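You operate a simulated robot arm through the tools that you are given. There is no shell and no other tool. Be economical: measure what you need, move in short steps, check, and stop when the job is done.

You are at the controls of a simulated two-armed robot. One attempt, no reset.

TASK
Shut the generator down for the road at the cabinet panel.
Fine: charge and air breakers off, dial to OFF, let it idle at least 5 seconds, one press of stop, then shut the fuel.

Only the result counts: the job must be done as asked and must still hold three seconds after the hand-in. Knocking over, shifting, dropping, spilling or breaking anything else fails it.

THE ROBOT
Two 7-joint arms with fingered hands on one trunk, on a base that drives. Base frame: it is fixed to the floor where the robot stands at the start and does not move with it; the origin is under the middle of the robot, x ahead of it, y to its left, z up. Lengths are in mm, angles in degrees, forces in N, time in s.
The left shoulder is at the start at [30, 152, 1224], the right one opposite. With the tool pointing down near the work surface each hand reaches from about 100 to 580 mm from the robot's upright axis, wherever it stands, measured 20 degrees to its own side. Places, roughly: air breaker [600, 100, 600]; air switch [900, -100, 500]; bench breaker [600, 100, 700]; cabinet [900, 200, 500]; charge breaker [600, 100, 600]; choke knob [900, -200, 800]; fuel lever [800, -100, 700]; generator [900, 200, 500]; outlet breaker [600, 100, 500]; source dial [600, 100, 800]; start button [800, 0, 800]; stop button [800, -100, 800]. Payload 3.8 kg a hand.
The TCP of each hand is the grasp point between the finger pads, 30 mm short of the fingertips. In the tool frame z runs along the fingers and y along their closing line. Largest opening 104 mm; the body of the gripper starts 35 mm behind the TCP. The gripper is a hand of 5 fingers: y runs from the thumb to the fingers, the wrist lies at [-15, -104, -178] in the tool frame.
Orientation is that of the tool frame in the base frame, as [roll, pitch, yaw] about the fixed x, y, z axes, in that order (R = Rz(yaw) Ry(pitch) Rx(roll)). With the fingers straight down and the wrist toward the robot, the tool's x, y and z point along [0, 1, 0], [1, 0, 0] and [0, 0, -1] of the base frame.

THE INTERFACE
- The arms move only by the tool nudge_tool. It takes "left_series", "right_series" or both (then of equal length, played together; a hand with none holds still); each is a list of rows, each an object of numbers (a shift or turn left out is 0): "x", "y", "z": the shift along the tool's x, y, z in mm; "wx", "wy", "wz": the turn, a rotation vector about the tool's x, y, z in degrees. In form: [{"x": .., "y": .., "z": .., "wx": .., "wy": .., "wz": ..}, ...]. A call has 1 to 12 rows; each row shifts and turns the commanded pose from where the row before left it, along the tool's axes as they then stand. A row lasts 0.2 s, in which the tool goes at most 50 mm and 8.6 degrees; a call with a longer step from one row to the next is refused whole. Where a pose cannot be reached the arm comes as near as it can. A force on the tool above 40 N (or 10 N above the force at the start of the call, whichever is more), or a blocked arm, ends the call early, and 0.2 s more pass. In this call time passes only in rows, and 0.2 s behind the last. The reply holds the time, the measured pose of the TCP, the force on the tool along the base axes, the opening and the grip force, in the units named above and with some noise, with the torque about the TCP (base axes, N m) and any sound that the robot's microphone picked up, and new pictures: "pictures" is both (left out), scene, wrist or none (wrist: the cameras of the hands that moved).
- Cameras (640 x 400 px; columns grow to the right, rows downward): "scene" is now at [108, -11, 1354.2]; the picture's right is [-0.15, -0.99, 0.01], its down [-0.78, 0.11, -0.62] and it looks along [0.61, -0.10, -0.79] (base axes); focal length 257 px, centre (320, 200). "left" rides on the left gripper at [-80, -78, -141] in its tool frame; the picture's right is [-0.78, -0.30, 0.56], its down [0.53, -0.78, 0.33] and it looks along [0.33, 0.56, 0.76] (tool axes); focal length 247 px, centre (320, 200). "right" rides on the right gripper at [80, -78, -141] in its tool frame; the picture's right is [-0.78, 0.30, -0.56], its down [-0.53, -0.78, 0.33] and it looks along [-0.33, 0.56, 0.76] (tool axes); focal length 247 px, centre (320, 200). There is no depth. A picture from a camera that has moved, and an enlarged one, comes with that camera's place and axes in the base frame and with its lens.
- raise_lower(by): slides the trunk up (or, below 0, down) by that many mm; the arms and the scene camera ride with it, the base frame stays. It gives what a move gives, with no picture.
- base_move(legs): drives the robot by 1 to 6 legs, each [ahead, left, turn to the left] in mm, mm and degrees, along the robot's own axes; the way and the turn of a leg run together, so that a leg with both is an arc; at most 1500 mm and 180 degrees a leg. The arms and the cameras ride along, it lands a little off, and it stops where it bumps. It gives what a move gives, and a new picture of the scene camera.
- curl_fingers(index, middle, ring, little, thumb_bend, thumb_turn, hand): sets how far each is bent, from 0 (flat) to 1 (curled in); at 0.3 the hand is open as for a grip, at 0.7 the pads meet at the TCP. One left out holds its place. A second passes; each finger stops where it meets its share of the squeeze, and holds until it gets a number again. It is the only way to open and close the hand. It gives what a move gives, with no picture; readings hold the bend of each and the force on index, middle, ring, little, thumb and palm. thumb_turn goes from beside the hand (0) to across from the fingers (1), as for a grip.
- aim_head(pan, tilt): turns the head with the scene camera to pan (to the left, within 80 degrees either way) and tilt (down, from -29 to 69), counted from straight ahead of the robot. It gives what a move gives, and a new picture of the scene camera.
- zoom(camera, box): a new picture of the part [left, top, right, bottom] of that camera's present view, enlarged. The clock stands still meanwhile.
- close_job(): hands the job in; it is judged then, once.

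Work in short steps. Places have to be worked out from the pictures, the camera data and where the tool is seen: move nearer, look again, correct. Check each grasp and each placing, and mend what went wrong. You have 120 turns and 260 pictures in all, those below and enlarged ones among them. Open the grippers and draw the arms clear of the work before you hand the job in, unless the task says otherwise; then end with one line.

The tools are called as a command line: name --argument value ..., lists and objects as JSON in quotes. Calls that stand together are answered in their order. nudge_tool: Moves the arms, as the interface text tells. Its arguments: {"type":"object","properties":{"left_series":{"type":"array","items":{"type":"object","properties":{"x":{"type":"number"},"y":{"type":"number"},"z":{"type":"number"},"wx":{"type":"number"},"wy":{"type":"number"},"wz":{"type":"number"}}}},"right_series":{"type":"array","items":{"type":"object","properties":{"x":{"type":"number"},"y":{"type":"number"},"z":{"type":"number"},"wx":{"type":"number"},"wy":{"type":"number"},"wz":{"type":"number"}}}},"pictures":{"type":"string","enum":["both","scene","wrist","none"]}},"required":[]} The other tools are called the same way: raise_lower (by) slides the trunk up or down; curl_fingers (index, middle, ring, little, thumb_bend, thumb_turn, hand) moves the fingers one by one; base_move (legs) drives the base; aim_head (pan, tilt) turns the head that bears the scene camera; zoom (camera, box) takes an enlarged picture of a part of a camera's view; close_job () hands the job in.

At the start:

```text
t: 0.0
left_tool_pos: [353.5, 92.6, 1002.5]
left_tcp_rot: [-179.9, -0.1, 90.0]
left_ft_force: [0.5, 0.4, 0.2]
left_moment: [0.0, 0.0, 0.02]
left_width: 103.8
left_finger_force: 0.0
left_shape: jaw
left_bend: [0.3, 0.3, 0.3, 0.3, 0.3, 0.98]
left_finger forces: [0.0, 0.0, 0.0, 0.0, 0.1, 0.0]
right_tool_pos: [447.2, -312.5, 1019.1]
right_tcp_rot: [180.0, -0.1, 90.0]
right_ft_force: [0.4, 1.3, 0.3]
right_moment: [0.01, -0.01, 0.0]
right_width: 103.4
right_finger_force: 0.0
right_shape: jaw
right_bend: [0.3, 0.3, 0.3, 0.3, 0.3, 0.98]
right_finger forces: [0.0, 0.1, 0.0, 0.1, 0.0, 0.1]
trunk travel left (down, up): [-298.0, 158.0]
robot x, y, heading: [1.9, -0.9, 0.1]
head pan, tilt: [-8.6, 47.9]
```

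scene: 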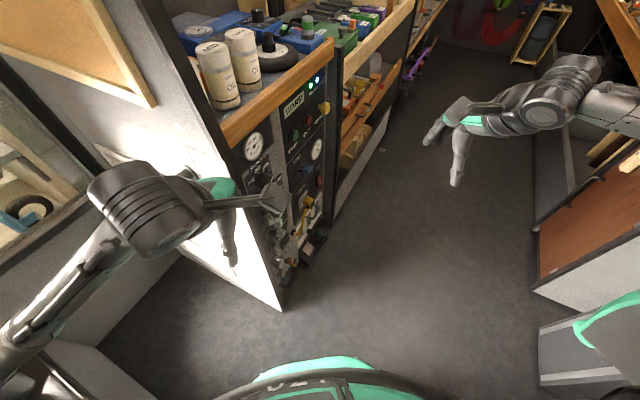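
right: 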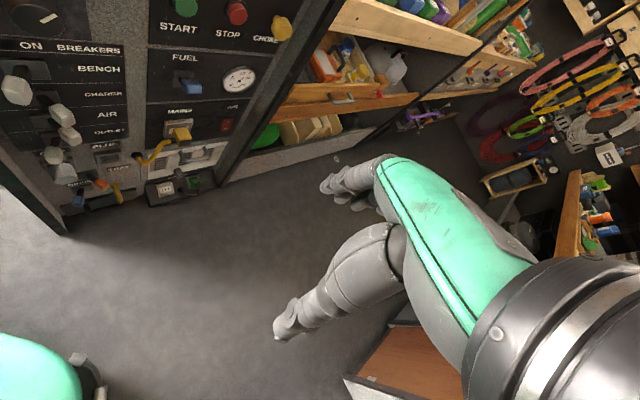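
left: 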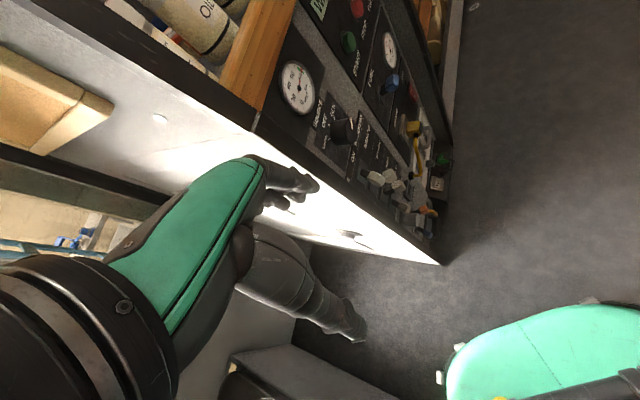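

The panel seems to face toward my right-front. I'll zoom in on it to read labels and states.

zoom --camera "right" --box '[0, 0, 320, 200]'

zoom --camera "scene" --box '[220, 60, 380, 160]'

```text
2.00 times, centred on (160, 100) of right
camera zoom: at [369.8, -232.8, 1159.8], right [0.3, -0.78, 0.56], down [-0.78, -0.53, -0.33], along [0.56, -0.33, -0.76], focal length 494 px, centre (640, 400)
```

zoom: 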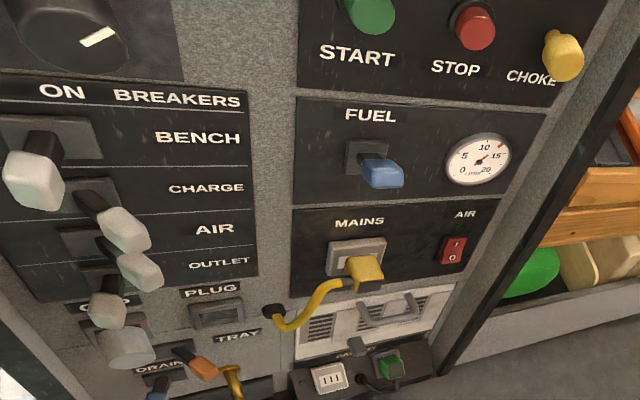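

```text
4.00 times, centred on (300, 110) of scene
camera zoom: at [108.0, -11.0, 1354.2], right [-0.15, -0.99, 0.01], down [-0.78, 0.11, -0.62], along [0.61, -0.1, -0.79], focal length 1028 px, centre (400, 560)
```

zoom: 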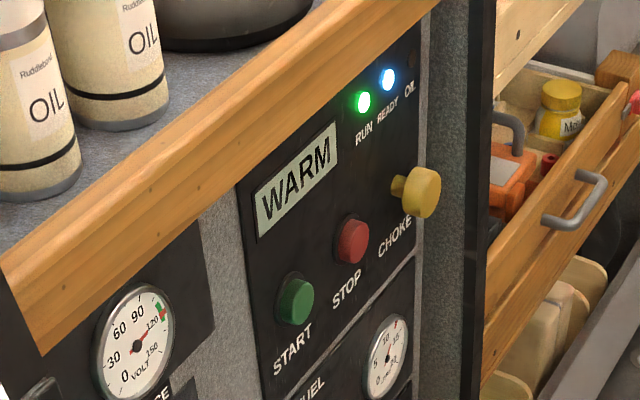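

START triangulates to about (761,-32,849) and the choke to (884,-154,858), so the panel faces 45° toward me-right, and I should turn left 45° after moving to the right. First I check that the floor to the right is free.

aim_head --pan -60 --tilt 50

```text
t: 1.2
left_tool_pos: [352.3, 92.1, 1002.1]
left_tcp_rot: [-180.0, 0.0, 90.1]
left_ft_force: [0.0, -1.0, 0.1]
left_moment: [-0.01, 0.01, 0.03]
left_width: 103.8
left_finger_force: 0.0
left_shape: jaw
left_bend: [0.3, 0.3, 0.3, 0.3, 0.3, 0.98]
left_finger forces: [0.1, 0.0, 0.0, 0.0, 0.0, 0.0]
right_tool_pos: [447.4, -313.1, 1018.7]
right_tcp_rot: [-180.0, 0.0, 90.0]
right_ft_force: [0.9, -1.0, -0.5]
right_moment: [-0.04, 0.01, -0.05]
right_width: 103.7
right_finger_force: 0.2
right_shape: jaw
right_bend: [0.3, 0.3, 0.3, 0.3, 0.3, 0.98]
right_finger forces: [0.0, 0.0, 0.0, 0.0, 0.1, 0.1]
trunk travel left (down, up): [-298.0, 158.0]
robot x, y, heading: [-1.4, 1.7, 0.4]
head pan, tilt: [-60.0, 50.0]
camera scene: at [68.4, -65.9, 1354.0], right [-0.86, -0.5, 0.06], down [-0.43, 0.66, -0.62], along [0.27, -0.56, -0.79], focal length 257 px, centre (320, 200)
```

scene: 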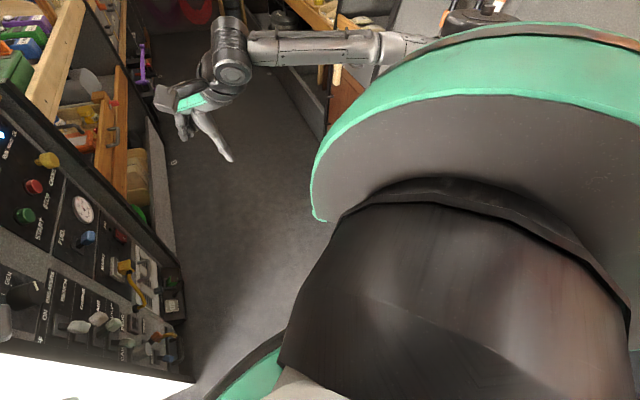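

The corridor looks clear. I strafe in front of the panel and then turn left 45° to face it, staying a bit back.

base_move --legs '[[226, -509, 0], [0, 0, 45]]'

aim_head --pan 0 --tilt 40

```text
t: 6.4
left_tool_pos: [415.3, -185.5, 1003.0]
left_tcp_rot: [-179.9, 0.0, 135.4]
left_ft_force: [0.0, -0.5, -0.8]
left_moment: [0.05, 0.02, 0.0]
left_width: 103.9
left_finger_force: 0.0
left_shape: jaw
left_bend: [0.3, 0.3, 0.3, 0.3, 0.3, 0.98]
left_finger forces: [0.0, 0.1, 0.0, 0.0, 0.0, 0.1]
right_tool_pos: [768.3, -402.2, 1019.6]
right_tcp_rot: [-179.9, -0.1, 135.2]
right_ft_force: [0.3, 0.2, 0.3]
right_moment: [-0.03, 0.02, -0.04]
right_width: 103.9
right_finger_force: 0.1
right_shape: jaw
right_bend: [0.3, 0.3, 0.3, 0.3, 0.3, 0.98]
right_finger forces: [0.1, 0.1, 0.0, 0.0, 0.0, 0.0]
trunk travel left (down, up): [-298.0, 158.0]
robot x, y, heading: [229.1, -501.1, 45.4]
head pan, tilt: [-60.0, 50.0]
camera scene: at [327.0, -499.9, 1354.0], right [-0.25, -0.97, 0.06], down [-0.77, 0.16, -0.62], along [0.58, -0.2, -0.79], focal length 257 px, centre (320, 200)
```

scene: 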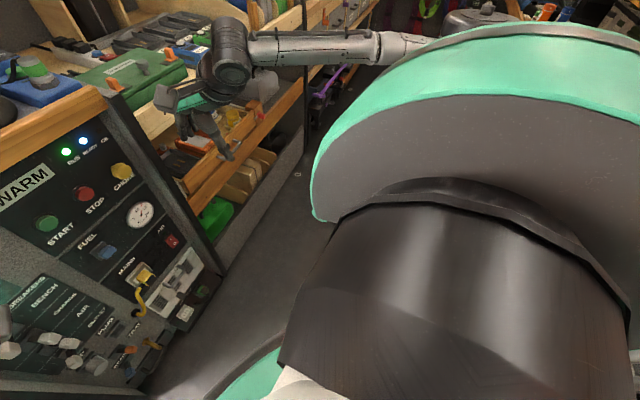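

```text
t: 7.7
left_tool_pos: [412.6, -184.8, 1002.1]
left_tcp_rot: [-179.9, 0.0, 135.4]
left_ft_force: [0.4, -0.3, -0.3]
left_moment: [0.02, 0.02, 0.03]
left_width: 103.5
left_finger_force: 0.1
left_shape: jaw
left_bend: [0.3, 0.3, 0.3, 0.3, 0.3, 0.98]
left_finger forces: [0.0, 0.0, 0.0, 0.1, 0.1, 0.1]
right_tool_pos: [768.4, -402.2, 1019.9]
right_tcp_rot: [-180.0, 0.0, 135.3]
right_ft_force: [-0.3, -0.5, -0.9]
right_moment: [0.03, 0.02, 0.02]
right_width: 103.5
right_finger_force: 0.0
right_shape: jaw
right_bend: [0.3, 0.3, 0.3, 0.3, 0.3, 0.98]
right_finger forces: [0.0, 0.0, 0.1, 0.1, 0.0, 0.0]
trunk travel left (down, up): [-298.0, 158.0]
robot x, y, heading: [229.5, -505.1, 45.4]
head pan, tilt: [0.0, 40.0]
camera scene: at [312.9, -419.3, 1365.0], right [0.71, -0.7, 0.0], down [-0.49, -0.49, -0.72], along [0.51, 0.51, -0.69], focal length 257 px, centre (320, 200)
```

scene: 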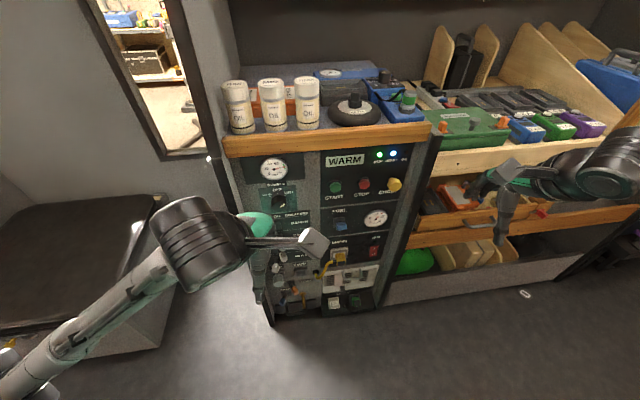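

Facing the panel squarely now. Zooming in on it.

zoom --camera "scene" --box '[225, 140, 425, 265]'

zoom --camera "left" --box '[0, 0, 640, 400]'

```text
3.20 times, centred on (325, 202) of scene
camera zoom: at [312.9, -419.3, 1365.0], right [0.71, -0.7, 0.0], down [-0.49, -0.49, -0.72], along [0.51, 0.51, -0.69], focal length 822 px, centre (304, 192)
```

zoom: 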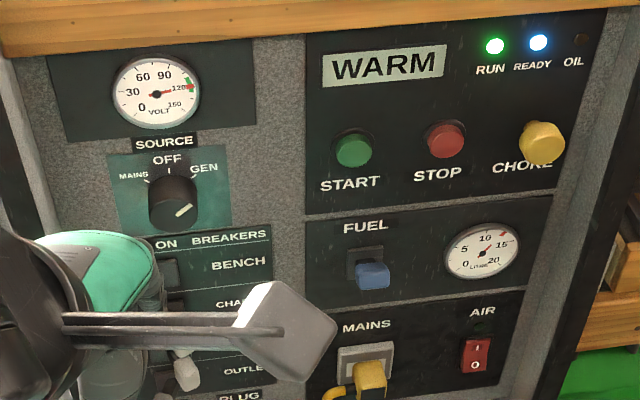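

```text
1.00 times, centred on (320, 200) of left (not enlarged: the box is as wide or as high as the picture)
camera zoom: at [416.8, -297.2, 1145.4], right [0.34, -0.76, -0.56], down [-0.93, -0.18, -0.33], along [0.15, 0.63, -0.76], focal length 247 px, centre (320, 200)
```

zoom: 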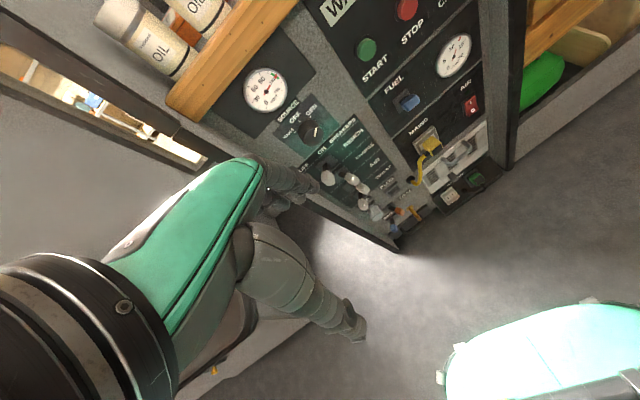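

The left hand blocks the breakers. I move it left and back, then look again.

nudge_tool --left_series '[{"x": 45, "y": -15}, {"x": 45, "y": -15}, {"x": 45, "y": -15}, {"x": 45, "y": -15}]' --pictures "none"

zoom --camera "scene" --box '[225, 190, 425, 315]'

zoom --camera "left" --box '[240, 60, 480, 210]'

zoom --camera "right" --box '[0, 0, 640, 400]'

```text
t: 8.7
left_tool_pos: [304.6, -54.2, 988.1]
left_tcp_rot: [-179.8, 0.0, 135.2]
left_ft_force: [-0.7, 0.2, -0.4]
left_moment: [-0.01, -0.03, 0.0]
left_width: 103.5
left_finger_force: 0.0
left_shape: jaw
left_bend: [0.3, 0.3, 0.3, 0.3, 0.3, 0.98]
left_finger forces: [0.1, 0.2, 0.0, 0.0, 0.0, 0.0]
left hand out of reach, approached as far as the arm can: row 1, 2, 3, 4
right_tool_pos: [766.9, -402.4, 1020.5]
right_tcp_rot: [180.0, 0.2, 135.3]
right_ft_force: [-0.8, 0.3, -0.1]
right_moment: [0.01, -0.04, 0.03]
right_width: 103.5
right_finger_force: 0.1
right_shape: jaw
right_bend: [0.3, 0.3, 0.3, 0.3, 0.3, 0.98]
right_finger forces: [0.0, 0.0, 0.0, 0.1, 0.0, 0.0]
trunk travel left (down, up): [-298.0, 158.0]
robot x, y, heading: [230.1, -499.6, 45.2]
head pan, tilt: [0.0, 40.0]
```

```text
3.20 times, centred on (325, 252) of scene
camera zoom: at [311.1, -419.5, 1365.2], right [0.71, -0.7, 0.0], down [-0.49, -0.49, -0.72], along [0.51, 0.51, -0.69], focal length 822 px, centre (304, 32)
```

zoom: 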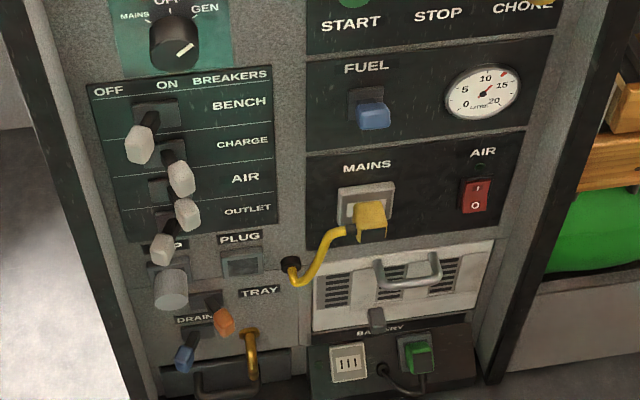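

```text
2.67 times, centred on (360, 135) of left
camera zoom: at [307.2, -165.1, 1130.4], right [0.34, -0.76, -0.56], down [-0.93, -0.18, -0.33], along [0.15, 0.63, -0.76], focal length 659 px, centre (213, 373)
```

zoom: 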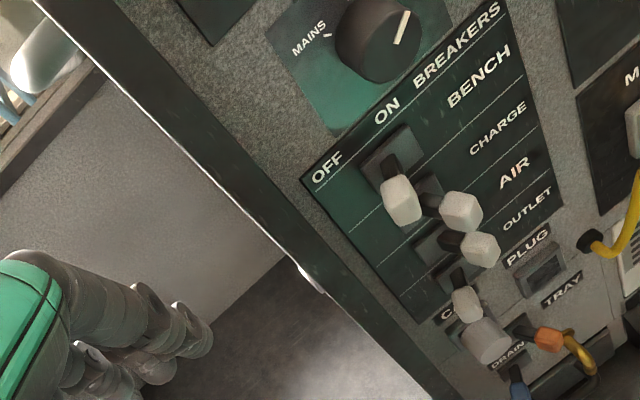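

```text
1.00 times, centred on (320, 200) of right (not enlarged: the box is as wide or as high as the picture)
camera zoom: at [654.7, -402.1, 1160.5], right [0.76, -0.34, 0.56], down [-0.17, -0.93, -0.33], along [0.63, 0.16, -0.76], focal length 247 px, centre (320, 200)
```

zoom: 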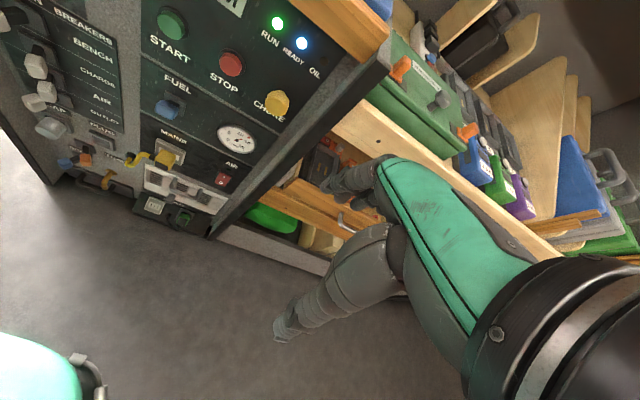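

Breakers: OFF is left, ON is right; charge (u≈382, z≈621) and air (z≈549) are on, bench and outlet off. The dial points to GEN. I lower the trunk for better reach and view.

raise_lower --by -250

aim_head --pan 0 --tilt 30

```text
t: 11.3
left_tool_pos: [300.4, -58.4, 590.6]
left_tcp_rot: [-159.3, 0.0, 135.4]
left_ft_force: [-0.3, -0.9, 0.0]
left_moment: [0.01, -0.01, -0.03]
left_width: 103.7
left_finger_force: 0.0
left_shape: jaw
left_bend: [0.3, 0.3, 0.3, 0.3, 0.3, 0.98]
left_finger forces: [0.1, 0.1, 0.1, 0.0, 0.1, 0.0]
right_tool_pos: [771.2, -400.5, 747.1]
right_tcp_rot: [-177.2, 0.0, 135.3]
right_ft_force: [-0.8, -0.6, -0.3]
right_moment: [0.01, 0.0, 0.02]
right_width: 103.4
right_finger_force: 0.1
right_shape: jaw
right_bend: [0.3, 0.3, 0.3, 0.3, 0.3, 0.98]
right_finger forces: [0.0, 0.0, 0.1, 0.0, 0.0, 0.0]
trunk travel left (down, up): [-48.0, 408.0]
robot x, y, heading: [229.5, -500.7, 45.4]
head pan, tilt: [0.0, 40.0]
```

```text
t: 12.0
left_tool_pos: [301.0, -58.3, 590.6]
left_tcp_rot: [-159.2, -0.1, 135.4]
left_ft_force: [-0.9, -0.9, -0.4]
left_moment: [-0.01, 0.02, 0.0]
left_width: 103.7
left_finger_force: 0.0
left_shape: jaw
left_bend: [0.3, 0.3, 0.3, 0.3, 0.3, 0.98]
left_finger forces: [0.1, 0.0, 0.0, 0.0, 0.0, 0.0]
right_tool_pos: [770.3, -399.6, 746.0]
right_tcp_rot: [-177.2, 0.0, 135.3]
right_ft_force: [-0.4, 0.4, -0.7]
right_moment: [0.03, 0.0, 0.01]
right_width: 103.5
right_finger_force: 0.1
right_shape: jaw
right_bend: [0.3, 0.3, 0.3, 0.3, 0.3, 0.98]
right_finger forces: [0.0, 0.0, 0.0, 0.0, 0.0, 0.0]
trunk travel left (down, up): [-48.0, 408.0]
robot x, y, heading: [229.4, -500.1, 45.5]
head pan, tilt: [0.0, 30.0]
camera scene: at [420.9, -309.9, 1047.0], right [0.71, -0.7, 0.0], down [-0.57, -0.58, -0.58], along [0.41, 0.41, -0.82], focal length 257 px, centre (320, 200)
```

scene: 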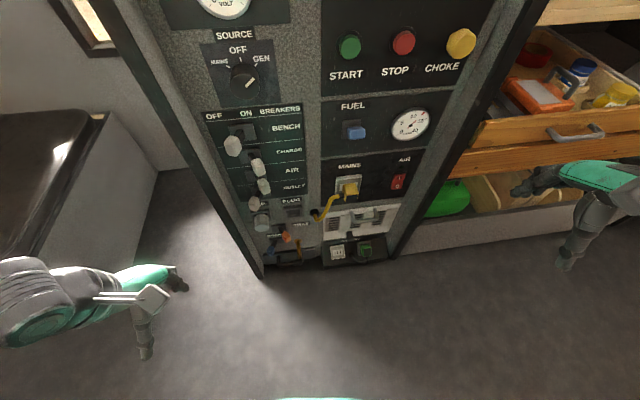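

The trunk also leans forward when lowered. I now turn the left hand to point at the panel (rotate about tool x), moving forward/up as it goes, and raise the head view.

nudge_tool --left_series '[{"wx": -8.5, "y": 20}, {"wx": -8.5, "y": 20}, {"wx": -8.5, "y": 20}, {"wx": -8.5, "y": 20}, {"wx": -8.5, "y": 15}, {"wx": -8.5, "y": 10}, {"wx": -8.5, "y": 10}, {"wx": -8.5}, {"wx": -8.5}, {"wx": -8.5}, {"wx": -8.5}, {"wx": -8.5}]' --pictures "none"

aim_head --pan 10 --tilt 12

```text
t: 14.6
left_tool_pos: [379.1, 20.3, 591.5]
left_tcp_rot: [98.8, 0.0, 135.5]
left_ft_force: [-0.4, 0.9, -0.6]
left_moment: [-0.03, -0.01, 0.01]
left_width: 103.5
left_finger_force: 0.0
left_shape: jaw
left_bend: [0.3, 0.3, 0.3, 0.3, 0.3, 0.98]
left_finger forces: [0.1, 0.0, 0.0, 0.0, 0.0, 0.1]
right_tool_pos: [770.7, -399.6, 745.3]
right_tcp_rot: [-177.1, 0.0, 135.3]
right_ft_force: [-0.9, -0.8, -0.6]
right_moment: [0.01, 0.0, -0.01]
right_width: 103.6
right_finger_force: 0.1
right_shape: jaw
right_bend: [0.3, 0.3, 0.3, 0.3, 0.3, 0.98]
right_finger forces: [0.0, 0.1, 0.1, 0.0, 0.1, 0.0]
trunk travel left (down, up): [-48.0, 408.0]
robot x, y, heading: [231.6, -498.1, 45.3]
head pan, tilt: [0.0, 30.0]
```

```text
t: 15.4
left_tool_pos: [380.8, 20.8, 594.0]
left_tcp_rot: [98.8, 0.0, 135.3]
left_ft_force: [0.2, 0.0, -0.8]
left_moment: [-0.04, -0.03, 0.01]
left_width: 103.8
left_finger_force: 0.0
left_shape: jaw
left_bend: [0.3, 0.3, 0.3, 0.3, 0.3, 0.98]
left_finger forces: [0.0, 0.0, 0.0, 0.0, 0.0, 0.0]
right_tool_pos: [770.8, -399.9, 746.1]
right_tcp_rot: [-177.2, 0.0, 135.4]
right_ft_force: [0.2, -0.5, -0.2]
right_moment: [0.0, -0.01, 0.03]
right_width: 103.5
right_finger_force: 0.0
right_shape: jaw
right_bend: [0.3, 0.3, 0.3, 0.3, 0.3, 0.98]
right_finger forces: [0.0, 0.0, 0.1, 0.0, 0.1, 0.0]
trunk travel left (down, up): [-48.0, 408.0]
robot x, y, heading: [231.7, -504.9, 45.4]
head pan, tilt: [10.0, 12.0]
camera scene: at [418.9, -289.1, 1072.8], right [0.81, -0.58, -0.07], down [-0.39, -0.45, -0.8], along [0.43, 0.68, -0.59], focal length 257 px, centre (320, 200)
```

scene: 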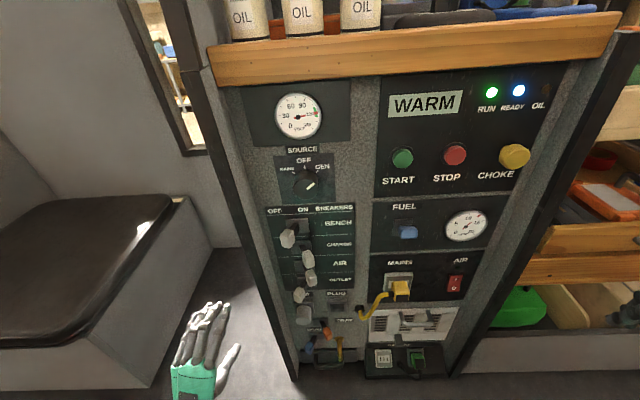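

Good view. Zoom on panel's left column and right column.

zoom --camera "scene" --box '[250, 140, 410, 240]'

zoom --camera "scene" --box '[360, 120, 520, 220]'

zoom --camera "scene" --box '[160, 280, 352, 400]'

zoom --camera "left" --box '[0, 0, 640, 400]'

```text
4.00 times, centred on (330, 190) of scene
camera zoom: at [418.9, -289.1, 1072.8], right [0.81, -0.58, -0.07], down [-0.39, -0.45, -0.8], along [0.43, 0.68, -0.59], focal length 1028 px, centre (280, 240)
```

zoom: 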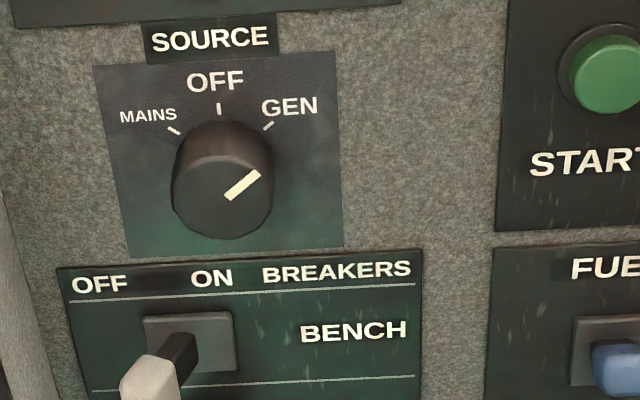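

```text
4.00 times, centred on (440, 170) of scene
camera zoom: at [418.9, -289.1, 1072.8], right [0.81, -0.58, -0.07], down [-0.39, -0.45, -0.8], along [0.43, 0.68, -0.59], focal length 1028 px, centre (-160, 320)
```

zoom: 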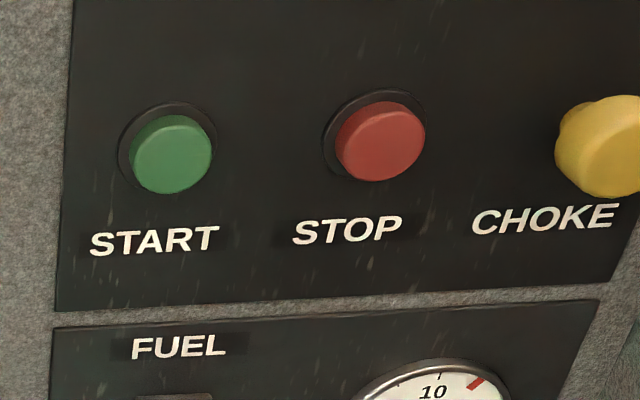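

```text
3.33 times, centred on (256, 340) of scene
camera zoom: at [418.9, -289.1, 1072.8], right [0.81, -0.58, -0.07], down [-0.39, -0.45, -0.8], along [0.43, 0.68, -0.59], focal length 856 px, centre (533, -267)
```

zoom: 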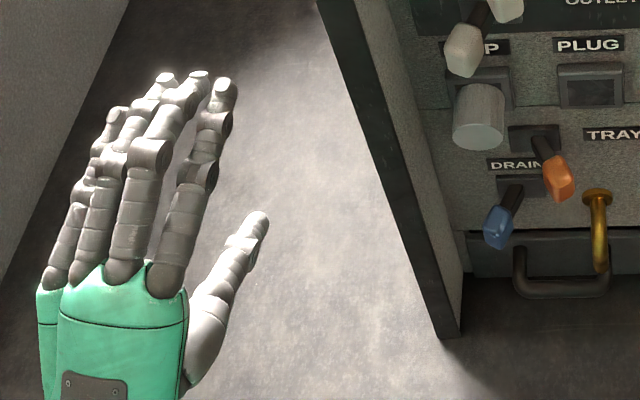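

```text
1.00 times, centred on (320, 200) of left (not enlarged: the box is as wide or as high as the picture)
camera zoom: at [330.7, -144.0, 539.1], right [0.91, -0.19, -0.38], down [-0.23, 0.52, -0.82], along [0.35, 0.83, 0.43], focal length 247 px, centre (320, 200)
```

zoom: 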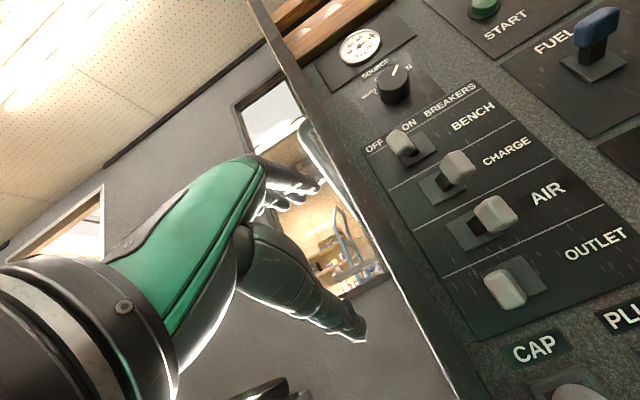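

I make a pointing hand with the left: index straight, others curled, thumb beside and bent.

curl_fingers --hand "left" --index 0 --middle 1 --ring 1 --little 1 --thumb_bend 1 --thumb_turn 1

zoom --camera "scene" --box '[160, 280, 352, 400]'

zoom --camera "left" --box '[0, 0, 640, 400]'

```text
t: 16.4
left_tool_pos: [380.0, 20.5, 592.8]
left_tcp_rot: [98.8, 0.0, 135.2]
left_ft_force: [0.2, -0.6, -0.8]
left_moment: [-0.01, -0.01, 0.03]
left_width: 44.9
left_finger_force: 0.0
left_shape: fingers
left_bend: [0.0, 1.0, 1.0, 1.0, 1.0, 1.0]
left_finger forces: [0.0, 0.0, 0.0, 0.0, 0.0, 0.0]
right_tool_pos: [770.7, -400.3, 744.1]
right_tcp_rot: [-177.2, 0.0, 135.4]
right_ft_force: [0.0, 0.1, -0.5]
right_moment: [0.02, 0.01, 0.01]
right_width: 103.6
right_finger_force: 0.1
right_shape: jaw
right_bend: [0.3, 0.3, 0.3, 0.3, 0.3, 0.98]
right_finger forces: [0.0, 0.0, 0.0, 0.0, 0.0, 0.1]
trunk travel left (down, up): [-48.0, 408.0]
robot x, y, heading: [233.6, -503.2, 45.2]
head pan, tilt: [10.0, 12.0]
```

```text
3.33 times, centred on (256, 340) of scene
camera zoom: at [418.9, -289.1, 1072.9], right [0.81, -0.58, -0.07], down [-0.39, -0.45, -0.8], along [0.43, 0.68, -0.59], focal length 856 px, centre (533, -267)
```

zoom: 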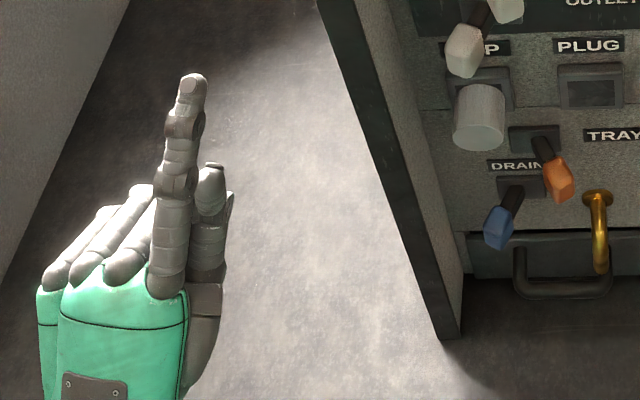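

```text
1.00 times, centred on (320, 200) of left (not enlarged: the box is as wide or as high as the picture)
camera zoom: at [330.8, -144.0, 539.0], right [0.91, -0.19, -0.38], down [-0.23, 0.53, -0.82], along [0.35, 0.83, 0.43], focal length 247 px, centre (320, 200)
```

zoom: 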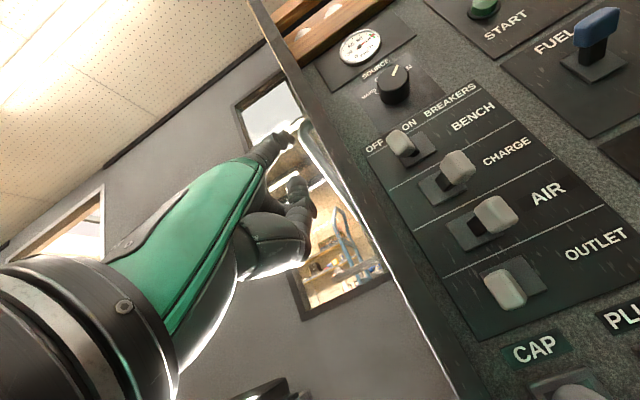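

Straight index points ~58° off tool z, with its tip at about tool (-17,103,-9). I roll back to ~145 so the finger points level, and move it in front of, and right of, the charge lever.

nudge_tool --left_series '[{"wx": 7.7}, {"wx": 7.7}, {"wx": 7.7}, {"wx": 7.7}, {"wx": 7.7}, {"wx": 7.7}, {"x": -40, "y": 3.5, "z": 11.6}, {"x": -40, "y": 3.5, "z": 11.6}, {"x": -40, "y": 3.5, "z": 11.6}, {"x": -37, "y": 3.5, "z": 11.6}]'

```text
t: 18.7
left_tool_pos: [471.7, -37.6, 577.3]
left_tcp_rot: [142.8, -11.5, 131.7]
left_ft_force: [-0.2, 0.7, -0.9]
left_moment: [0.02, 0.05, 0.01]
left_width: 44.9
left_finger_force: 0.1
left_shape: fingers
left_bend: [0.0, 1.0, 1.0, 1.0, 1.0, 1.0]
left_finger forces: [0.1, 0.0, 0.0, 0.0, 0.0, 0.0]
right_tool_pos: [770.7, -398.8, 748.4]
right_tcp_rot: [-177.4, 0.0, 135.3]
right_ft_force: [-0.2, -0.5, -0.8]
right_moment: [-0.02, 0.03, 0.02]
right_width: 103.8
right_finger_force: 0.1
right_shape: jaw
right_bend: [0.3, 0.3, 0.3, 0.3, 0.3, 0.98]
right_finger forces: [0.0, 0.0, 0.0, 0.0, 0.1, 0.0]
trunk travel left (down, up): [-48.0, 408.0]
robot x, y, heading: [232.4, -504.1, 45.2]
head pan, tilt: [10.0, 12.0]
stopped in row 10 (left hand): the arm was blocked; the commanded pose is now the measured one
camera scene: at [418.6, -289.2, 1074.6], right [0.81, -0.58, -0.07], down [-0.39, -0.45, -0.8], along [0.43, 0.68, -0.59], focal length 257 px, centre (320, 200)
camera left: at [421.7, -204.1, 627.9], right [0.5, -0.41, -0.76], down [-0.76, 0.22, -0.61], along [0.42, 0.88, -0.2], focal length 247 px, centre (320, 200)
```

scene: 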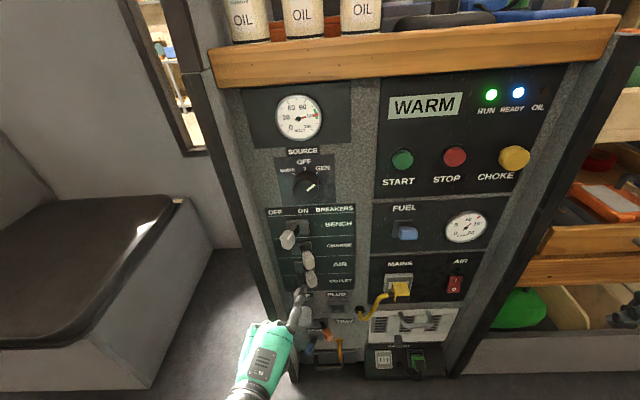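
left: 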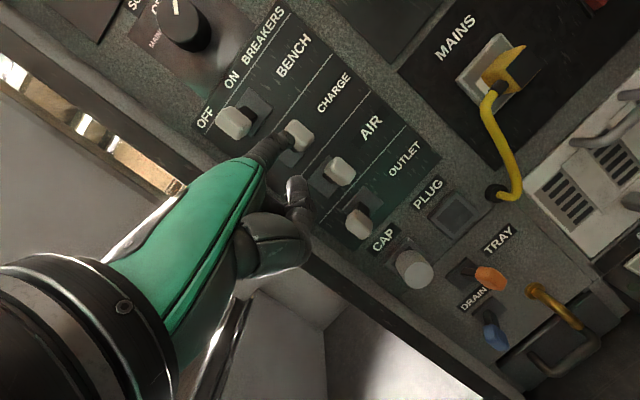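

The arm got blocked by being too folded (I'm too near/leaned), not by contact. I raise the trunk partly so the arm can extend.

raise_lower --by 130

aim_head --pan 5 --tilt 25

```text
t: 20.3
left_tool_pos: [471.7, -41.1, 694.5]
left_tcp_rot: [144.2, -11.4, 131.0]
left_ft_force: [0.3, -0.6, 0.5]
left_moment: [-0.01, -0.01, 0.01]
left_width: 45.7
left_finger_force: 0.0
left_shape: fingers
left_bend: [0.0, 1.0, 1.0, 1.0, 1.0, 1.0]
left_finger forces: [0.0, 0.0, 0.1, 0.1, 0.0, 0.0]
right_tool_pos: [771.8, -400.0, 876.0]
right_tcp_rot: [-177.1, -0.1, 135.2]
right_ft_force: [0.2, -0.8, -1.1]
right_moment: [-0.06, 0.02, 0.01]
right_width: 103.7
right_finger_force: 0.1
right_shape: jaw
right_bend: [0.3, 0.3, 0.3, 0.3, 0.3, 0.98]
right_finger forces: [0.0, 0.0, 0.1, 0.0, 0.0, 0.1]
trunk travel left (down, up): [-178.0, 278.0]
robot x, y, heading: [226.7, -500.7, 45.3]
head pan, tilt: [10.0, 12.0]
```

```text
t: 21.0
left_tool_pos: [471.3, -42.1, 695.8]
left_tcp_rot: [144.1, -11.5, 131.0]
left_ft_force: [-0.7, -0.5, 0.5]
left_moment: [-0.02, -0.03, 0.0]
left_width: 45.0
left_finger_force: 0.0
left_shape: fingers
left_bend: [0.0, 1.0, 1.0, 1.0, 1.0, 1.0]
left_finger forces: [0.1, 0.0, 0.1, 0.0, 0.0, 0.0]
right_tool_pos: [769.3, -400.8, 875.4]
right_tcp_rot: [-177.2, 0.0, 135.3]
right_ft_force: [0.4, 1.2, 1.1]
right_moment: [0.0, -0.02, -0.04]
right_width: 103.7
right_finger_force: 0.1
right_shape: jaw
right_bend: [0.3, 0.3, 0.3, 0.3, 0.3, 0.98]
right_finger forces: [0.0, 0.0, 0.0, 0.1, 0.0, 0.1]
trunk travel left (down, up): [-178.0, 278.0]
robot x, y, heading: [232.2, -503.4, 45.3]
head pan, tilt: [5.0, 25.0]
camera scene: at [354.6, -365.7, 1244.3], right [0.77, -0.64, -0.02], down [-0.39, -0.45, -0.8], along [0.51, 0.62, -0.6], focal length 257 px, centre (320, 200)
```

scene: 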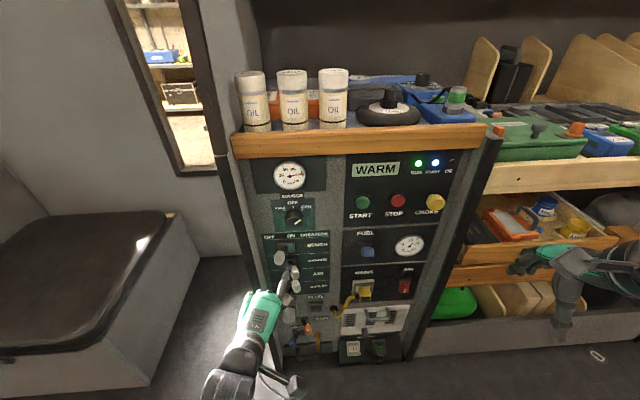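

Now correct the hand's tilt and bring the finger to right of the charge lever, still short of the panel.

nudge_tool --left_series '[{"wy": -3.5, "wz": -5}, {"wy": -3.5, "wz": -5}, {"x": -13, "y": -12.5, "z": 24}, {"x": -13, "y": -12.5, "z": 24}, {"x": -13, "y": -12.5, "z": 24}, {"x": -13, "y": -12.5, "z": 24}]'

zoom --camera "scene" --box '[220, 200, 380, 300]'

```text
t: 22.3
left_tool_pos: [462.7, -31.0, 591.7]
left_tcp_rot: [144.9, -8.6, 131.9]
left_ft_force: [-0.5, 0.1, -1.1]
left_moment: [-0.02, 0.01, 0.0]
left_width: 44.9
left_finger_force: 0.2
left_shape: fingers
left_bend: [0.0, 1.0, 1.0, 1.0, 1.0, 1.0]
left_finger forces: [0.0, 0.0, 0.0, 0.0, 0.0, 0.1]
right_tool_pos: [771.0, -399.5, 874.7]
right_tcp_rot: [-177.0, 0.1, 135.3]
right_ft_force: [0.1, -0.5, -0.2]
right_moment: [0.01, 0.0, 0.01]
right_width: 103.6
right_finger_force: 0.0
right_shape: jaw
right_bend: [0.3, 0.3, 0.3, 0.3, 0.3, 0.98]
right_finger forces: [0.0, 0.1, 0.0, 0.1, 0.0, 0.0]
trunk travel left (down, up): [-178.0, 278.0]
robot x, y, heading: [228.2, -499.6, 45.3]
head pan, tilt: [5.0, 25.0]
stopped in row 6 (left hand): the arm was blocked; the commanded pose is now the measured one
camera scene: at [354.8, -365.4, 1244.2], right [0.77, -0.64, -0.02], down [-0.39, -0.45, -0.8], along [0.51, 0.62, -0.6], focal length 257 px, centre (320, 200)
camera left: at [415.4, -195.6, 650.8], right [0.51, -0.45, -0.73], down [-0.76, 0.17, -0.63], along [0.41, 0.88, -0.25], focal length 247 px, centre (320, 200)
```

scene: 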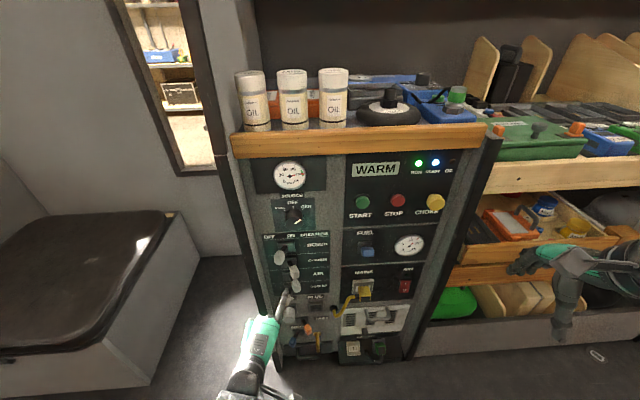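
left: 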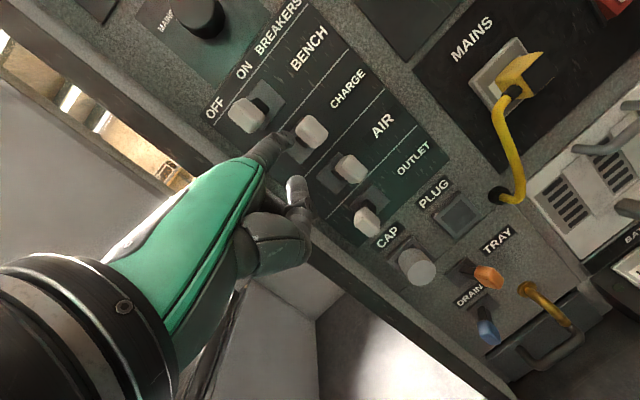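

```text
4.00 times, centred on (300, 250) of scene
camera zoom: at [354.8, -365.4, 1244.2], right [0.77, -0.64, -0.02], down [-0.39, -0.45, -0.8], along [0.51, 0.62, -0.6], focal length 1028 px, centre (400, 0)
```

zoom: 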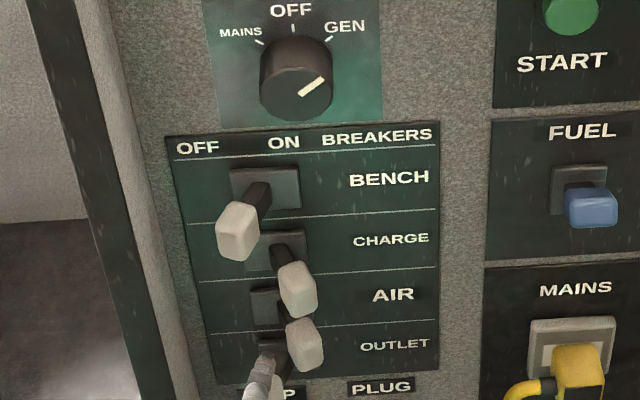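

The wrist seems at its limit when pointing straight this far inboard. I shift the base right and back, so the lever lies more on the left arm's outer side.

base_move --legs '[[-80, -130, 0]]'

```text
t: 23.7
left_tool_pos: [501.7, -183.4, 591.1]
left_tcp_rot: [145.0, -8.5, 132.0]
left_ft_force: [-0.4, -0.2, 0.2]
left_moment: [-0.04, 0.01, 0.02]
left_width: 45.4
left_finger_force: 0.0
left_shape: fingers
left_bend: [0.0, 1.0, 1.0, 1.0, 1.0, 1.0]
left_finger forces: [0.1, 0.0, 0.1, 0.0, 0.0, 0.1]
right_tool_pos: [810.5, -551.7, 876.0]
right_tcp_rot: [-177.2, 0.1, 135.3]
right_ft_force: [0.3, -0.1, -0.4]
right_moment: [0.02, 0.06, -0.01]
right_width: 103.6
right_finger_force: 0.0
right_shape: jaw
right_bend: [0.3, 0.3, 0.3, 0.3, 0.3, 0.98]
right_finger forces: [0.0, 0.0, 0.1, 0.0, 0.1, 0.1]
trunk travel left (down, up): [-178.0, 278.0]
robot x, y, heading: [270.3, -650.3, 45.5]
head pan, tilt: [5.0, 25.0]
camera scene: at [393.5, -516.9, 1244.3], right [0.77, -0.64, -0.02], down [-0.39, -0.45, -0.8], along [0.51, 0.62, -0.6], focal length 257 px, centre (320, 200)
```

scene: 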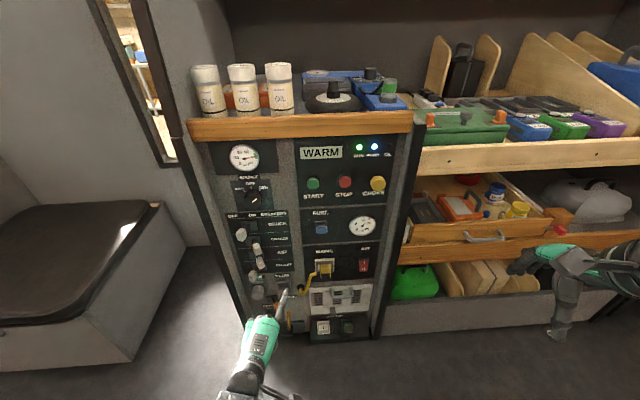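

nudge_tool --left_series '[{"wy": -2.6, "wz": -3.7}, {"wy": -2.6, "wz": -3.7}, {"x": 15, "y": 12.5, "z": 15.6}, {"x": 15, "y": 12.5, "z": 15.6}, {"x": 14, "y": 12.5, "z": 15.6}, {"x": 14, "y": 12.5, "z": 15.6}]'

zoom --camera "scene" --box '[200, 200, 360, 300]'

```text
t: 25.1
left_tool_pos: [513.6, -87.6, 569.4]
left_tcp_rot: [144.8, -0.1, 135.2]
left_ft_force: [0.7, 0.7, -0.2]
left_moment: [-0.01, 0.03, -0.03]
left_width: 45.0
left_finger_force: 0.1
left_shape: fingers
left_bend: [0.0, 1.0, 1.0, 1.0, 1.0, 1.0]
left_finger forces: [0.0, 0.0, 0.0, 0.0, 0.1, 0.0]
right_tool_pos: [808.8, -550.8, 875.8]
right_tcp_rot: [-177.2, 0.0, 135.2]
right_ft_force: [-1.0, -0.6, -0.2]
right_moment: [0.0, 0.02, 0.01]
right_width: 103.8
right_finger_force: 0.1
right_shape: jaw
right_bend: [0.3, 0.3, 0.3, 0.3, 0.3, 0.98]
right_finger forces: [0.0, 0.1, 0.0, 0.1, 0.1, 0.0]
trunk travel left (down, up): [-178.0, 278.0]
robot x, y, heading: [267.7, -652.9, 45.2]
head pan, tilt: [5.0, 25.0]
camera scene: at [393.4, -515.5, 1244.1], right [0.77, -0.64, -0.02], down [-0.39, -0.45, -0.8], along [0.51, 0.62, -0.6], focal length 257 px, centre (320, 200)
camera left: at [468.2, -247.3, 641.6], right [0.61, -0.49, -0.63], down [-0.69, 0.06, -0.72], along [0.39, 0.87, -0.3], focal length 247 px, centre (320, 200)
```

scene: 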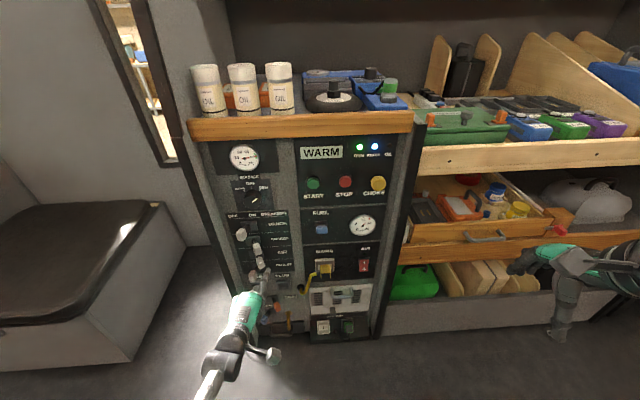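
left: 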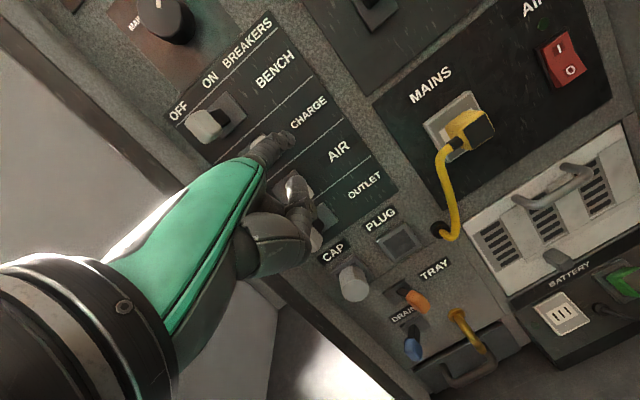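

```text
4.00 times, centred on (280, 250) of scene
camera zoom: at [393.4, -515.5, 1244.1], right [0.77, -0.64, -0.02], down [-0.39, -0.45, -0.8], along [0.51, 0.62, -0.6], focal length 1028 px, centre (480, 0)
```

zoom: 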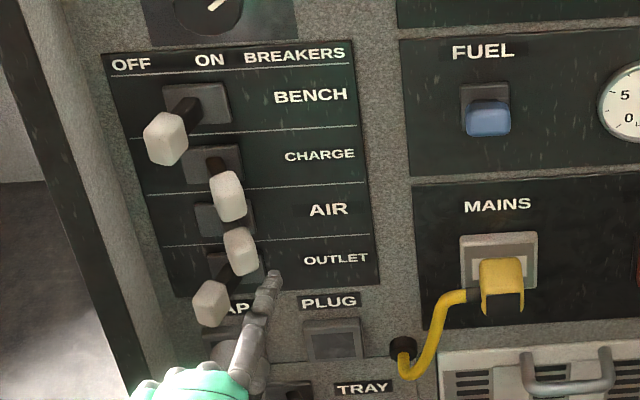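

My tip model checks out (tip ≈ u442, w380, z636). The panel leans, being at w≈494 here. I now insert the finger to the right of the charge knob.

nudge_tool --left_series '[{"x": 8.5, "y": 17.7, "z": 14.8}, {"x": 8.5, "y": 17.7, "z": 14.8}, {"y": 17.7, "z": 14.8}, {"y": 17.7, "z": 15}]'

zoom --camera "scene" --box '[200, 200, 360, 300]'

```text
t: 26.1
left_tool_pos: [567.0, -10.6, 560.1]
left_tcp_rot: [144.8, 0.0, 135.0]
left_ft_force: [0.0, 0.7, -0.1]
left_moment: [-0.02, 0.0, 0.0]
left_width: 45.2
left_finger_force: 0.1
left_shape: fingers
left_bend: [0.0, 1.0, 1.0, 1.0, 1.0, 1.0]
left_finger forces: [0.0, 0.0, 0.0, 0.0, 0.0, 0.1]
right_tool_pos: [809.4, -550.1, 875.6]
right_tcp_rot: [-177.1, 0.0, 135.3]
right_ft_force: [-0.5, 1.3, -0.5]
right_moment: [-0.02, 0.01, -0.01]
right_width: 103.9
right_finger_force: 0.0
right_shape: jaw
right_bend: [0.3, 0.3, 0.3, 0.3, 0.3, 0.98]
right_finger forces: [0.0, 0.0, 0.0, 0.0, 0.0, 0.0]
trunk travel left (down, up): [-178.0, 278.0]
robot x, y, heading: [272.7, -653.2, 45.4]
head pan, tilt: [5.0, 25.0]
camera scene: at [394.0, -515.6, 1244.1], right [0.77, -0.64, -0.02], down [-0.39, -0.45, -0.8], along [0.51, 0.62, -0.6], focal length 257 px, centre (320, 200)
camera left: at [521.7, -169.9, 632.4], right [0.61, -0.49, -0.63], down [-0.69, 0.06, -0.72], along [0.39, 0.87, -0.3], focal length 247 px, centre (320, 200)
```

scene: 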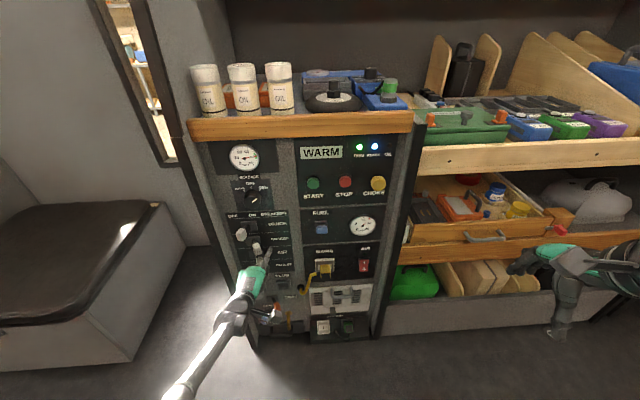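
left: 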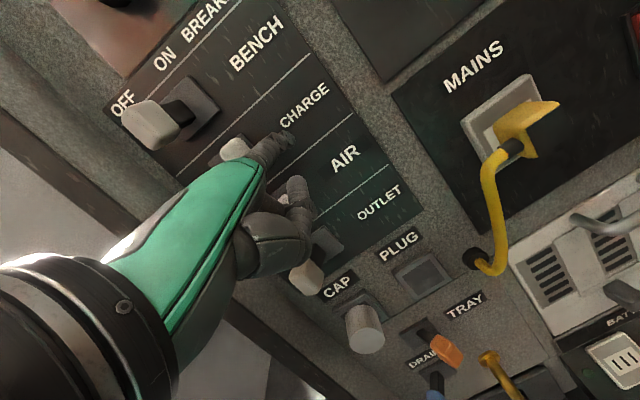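

```text
4.00 times, centred on (280, 250) of scene
camera zoom: at [394.0, -515.6, 1244.1], right [0.77, -0.64, -0.02], down [-0.39, -0.45, -0.8], along [0.51, 0.62, -0.6], focal length 1028 px, centre (480, 0)
```

zoom: 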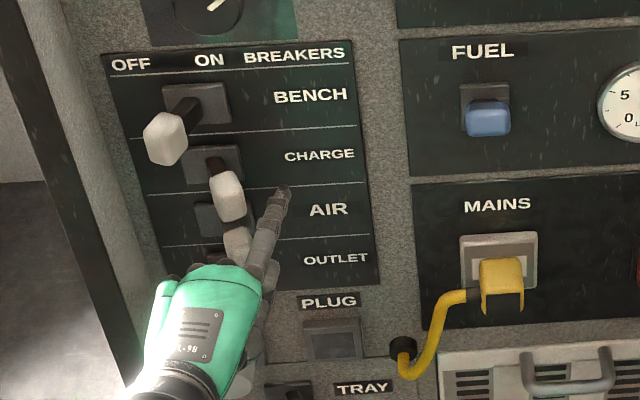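

Finger is between charge knob and label, no contact. Sweep left in small rows.

nudge_tool --left_series '[{"x": 8}, {"x": 8}, {"x": 8}, {"x": 8}, {"x": 8}, {"x": 8}, {"x": 6}]'

zoom --camera "scene" --box '[200, 200, 360, 300]'

```text
t: 27.7
left_tool_pos: [529.9, 27.7, 560.7]
left_tcp_rot: [144.6, 0.0, 135.1]
left_ft_force: [1.3, -0.2, -0.7]
left_moment: [0.03, 0.04, -0.06]
left_width: 45.1
left_finger_force: 0.2
left_shape: fingers
left_bend: [0.0, 1.0, 1.0, 1.0, 1.0, 1.0]
left_finger forces: [0.9, 0.0, 0.0, 0.0, 0.0, 0.0]
right_tool_pos: [809.8, -550.4, 875.8]
right_tcp_rot: [-177.1, 0.0, 135.3]
right_ft_force: [-0.5, -0.2, -1.1]
right_moment: [-0.02, -0.03, 0.0]
right_width: 103.7
right_finger_force: 0.0
right_shape: jaw
right_bend: [0.3, 0.3, 0.3, 0.3, 0.3, 0.98]
right_finger forces: [0.1, 0.1, 0.0, 0.0, 0.0, 0.0]
trunk travel left (down, up): [-178.0, 278.0]
robot x, y, heading: [268.8, -650.9, 45.3]
head pan, tilt: [5.0, 25.0]
camera scene: at [393.4, -516.1, 1244.2], right [0.77, -0.64, -0.02], down [-0.39, -0.45, -0.8], along [0.51, 0.62, -0.6], focal length 257 px, centre (320, 200)
camera left: at [483.8, -131.8, 633.1], right [0.61, -0.49, -0.63], down [-0.69, 0.07, -0.72], along [0.39, 0.87, -0.3], focal length 247 px, centre (320, 200)
```

scene: 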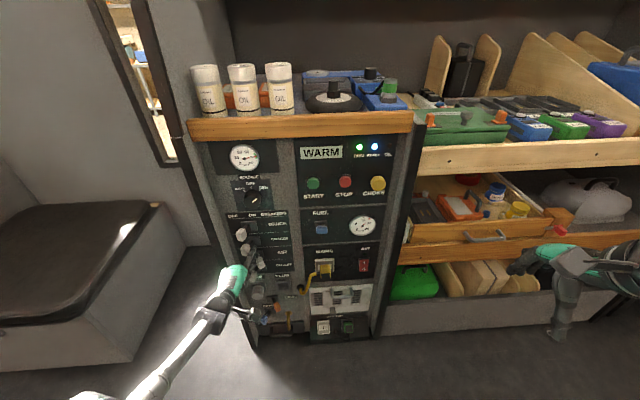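
left: 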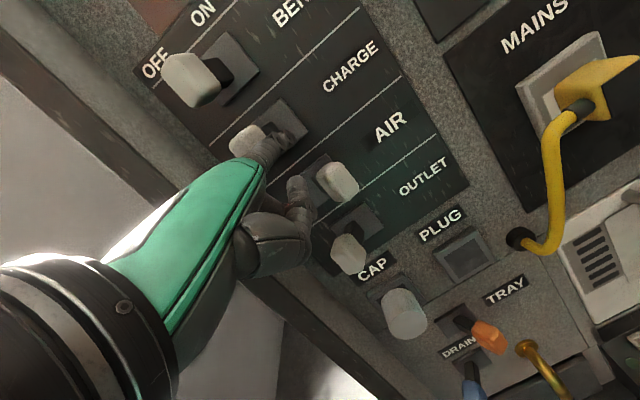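

```text
4.00 times, centred on (280, 250) of scene
camera zoom: at [393.4, -516.1, 1244.2], right [0.77, -0.64, -0.02], down [-0.39, -0.45, -0.8], along [0.51, 0.62, -0.6], focal length 1028 px, centre (480, 0)
```

zoom: 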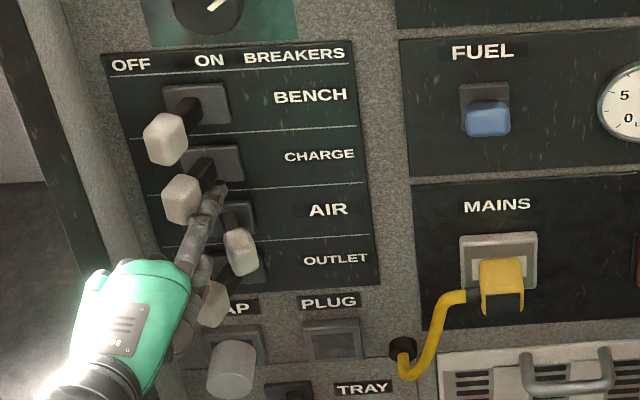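

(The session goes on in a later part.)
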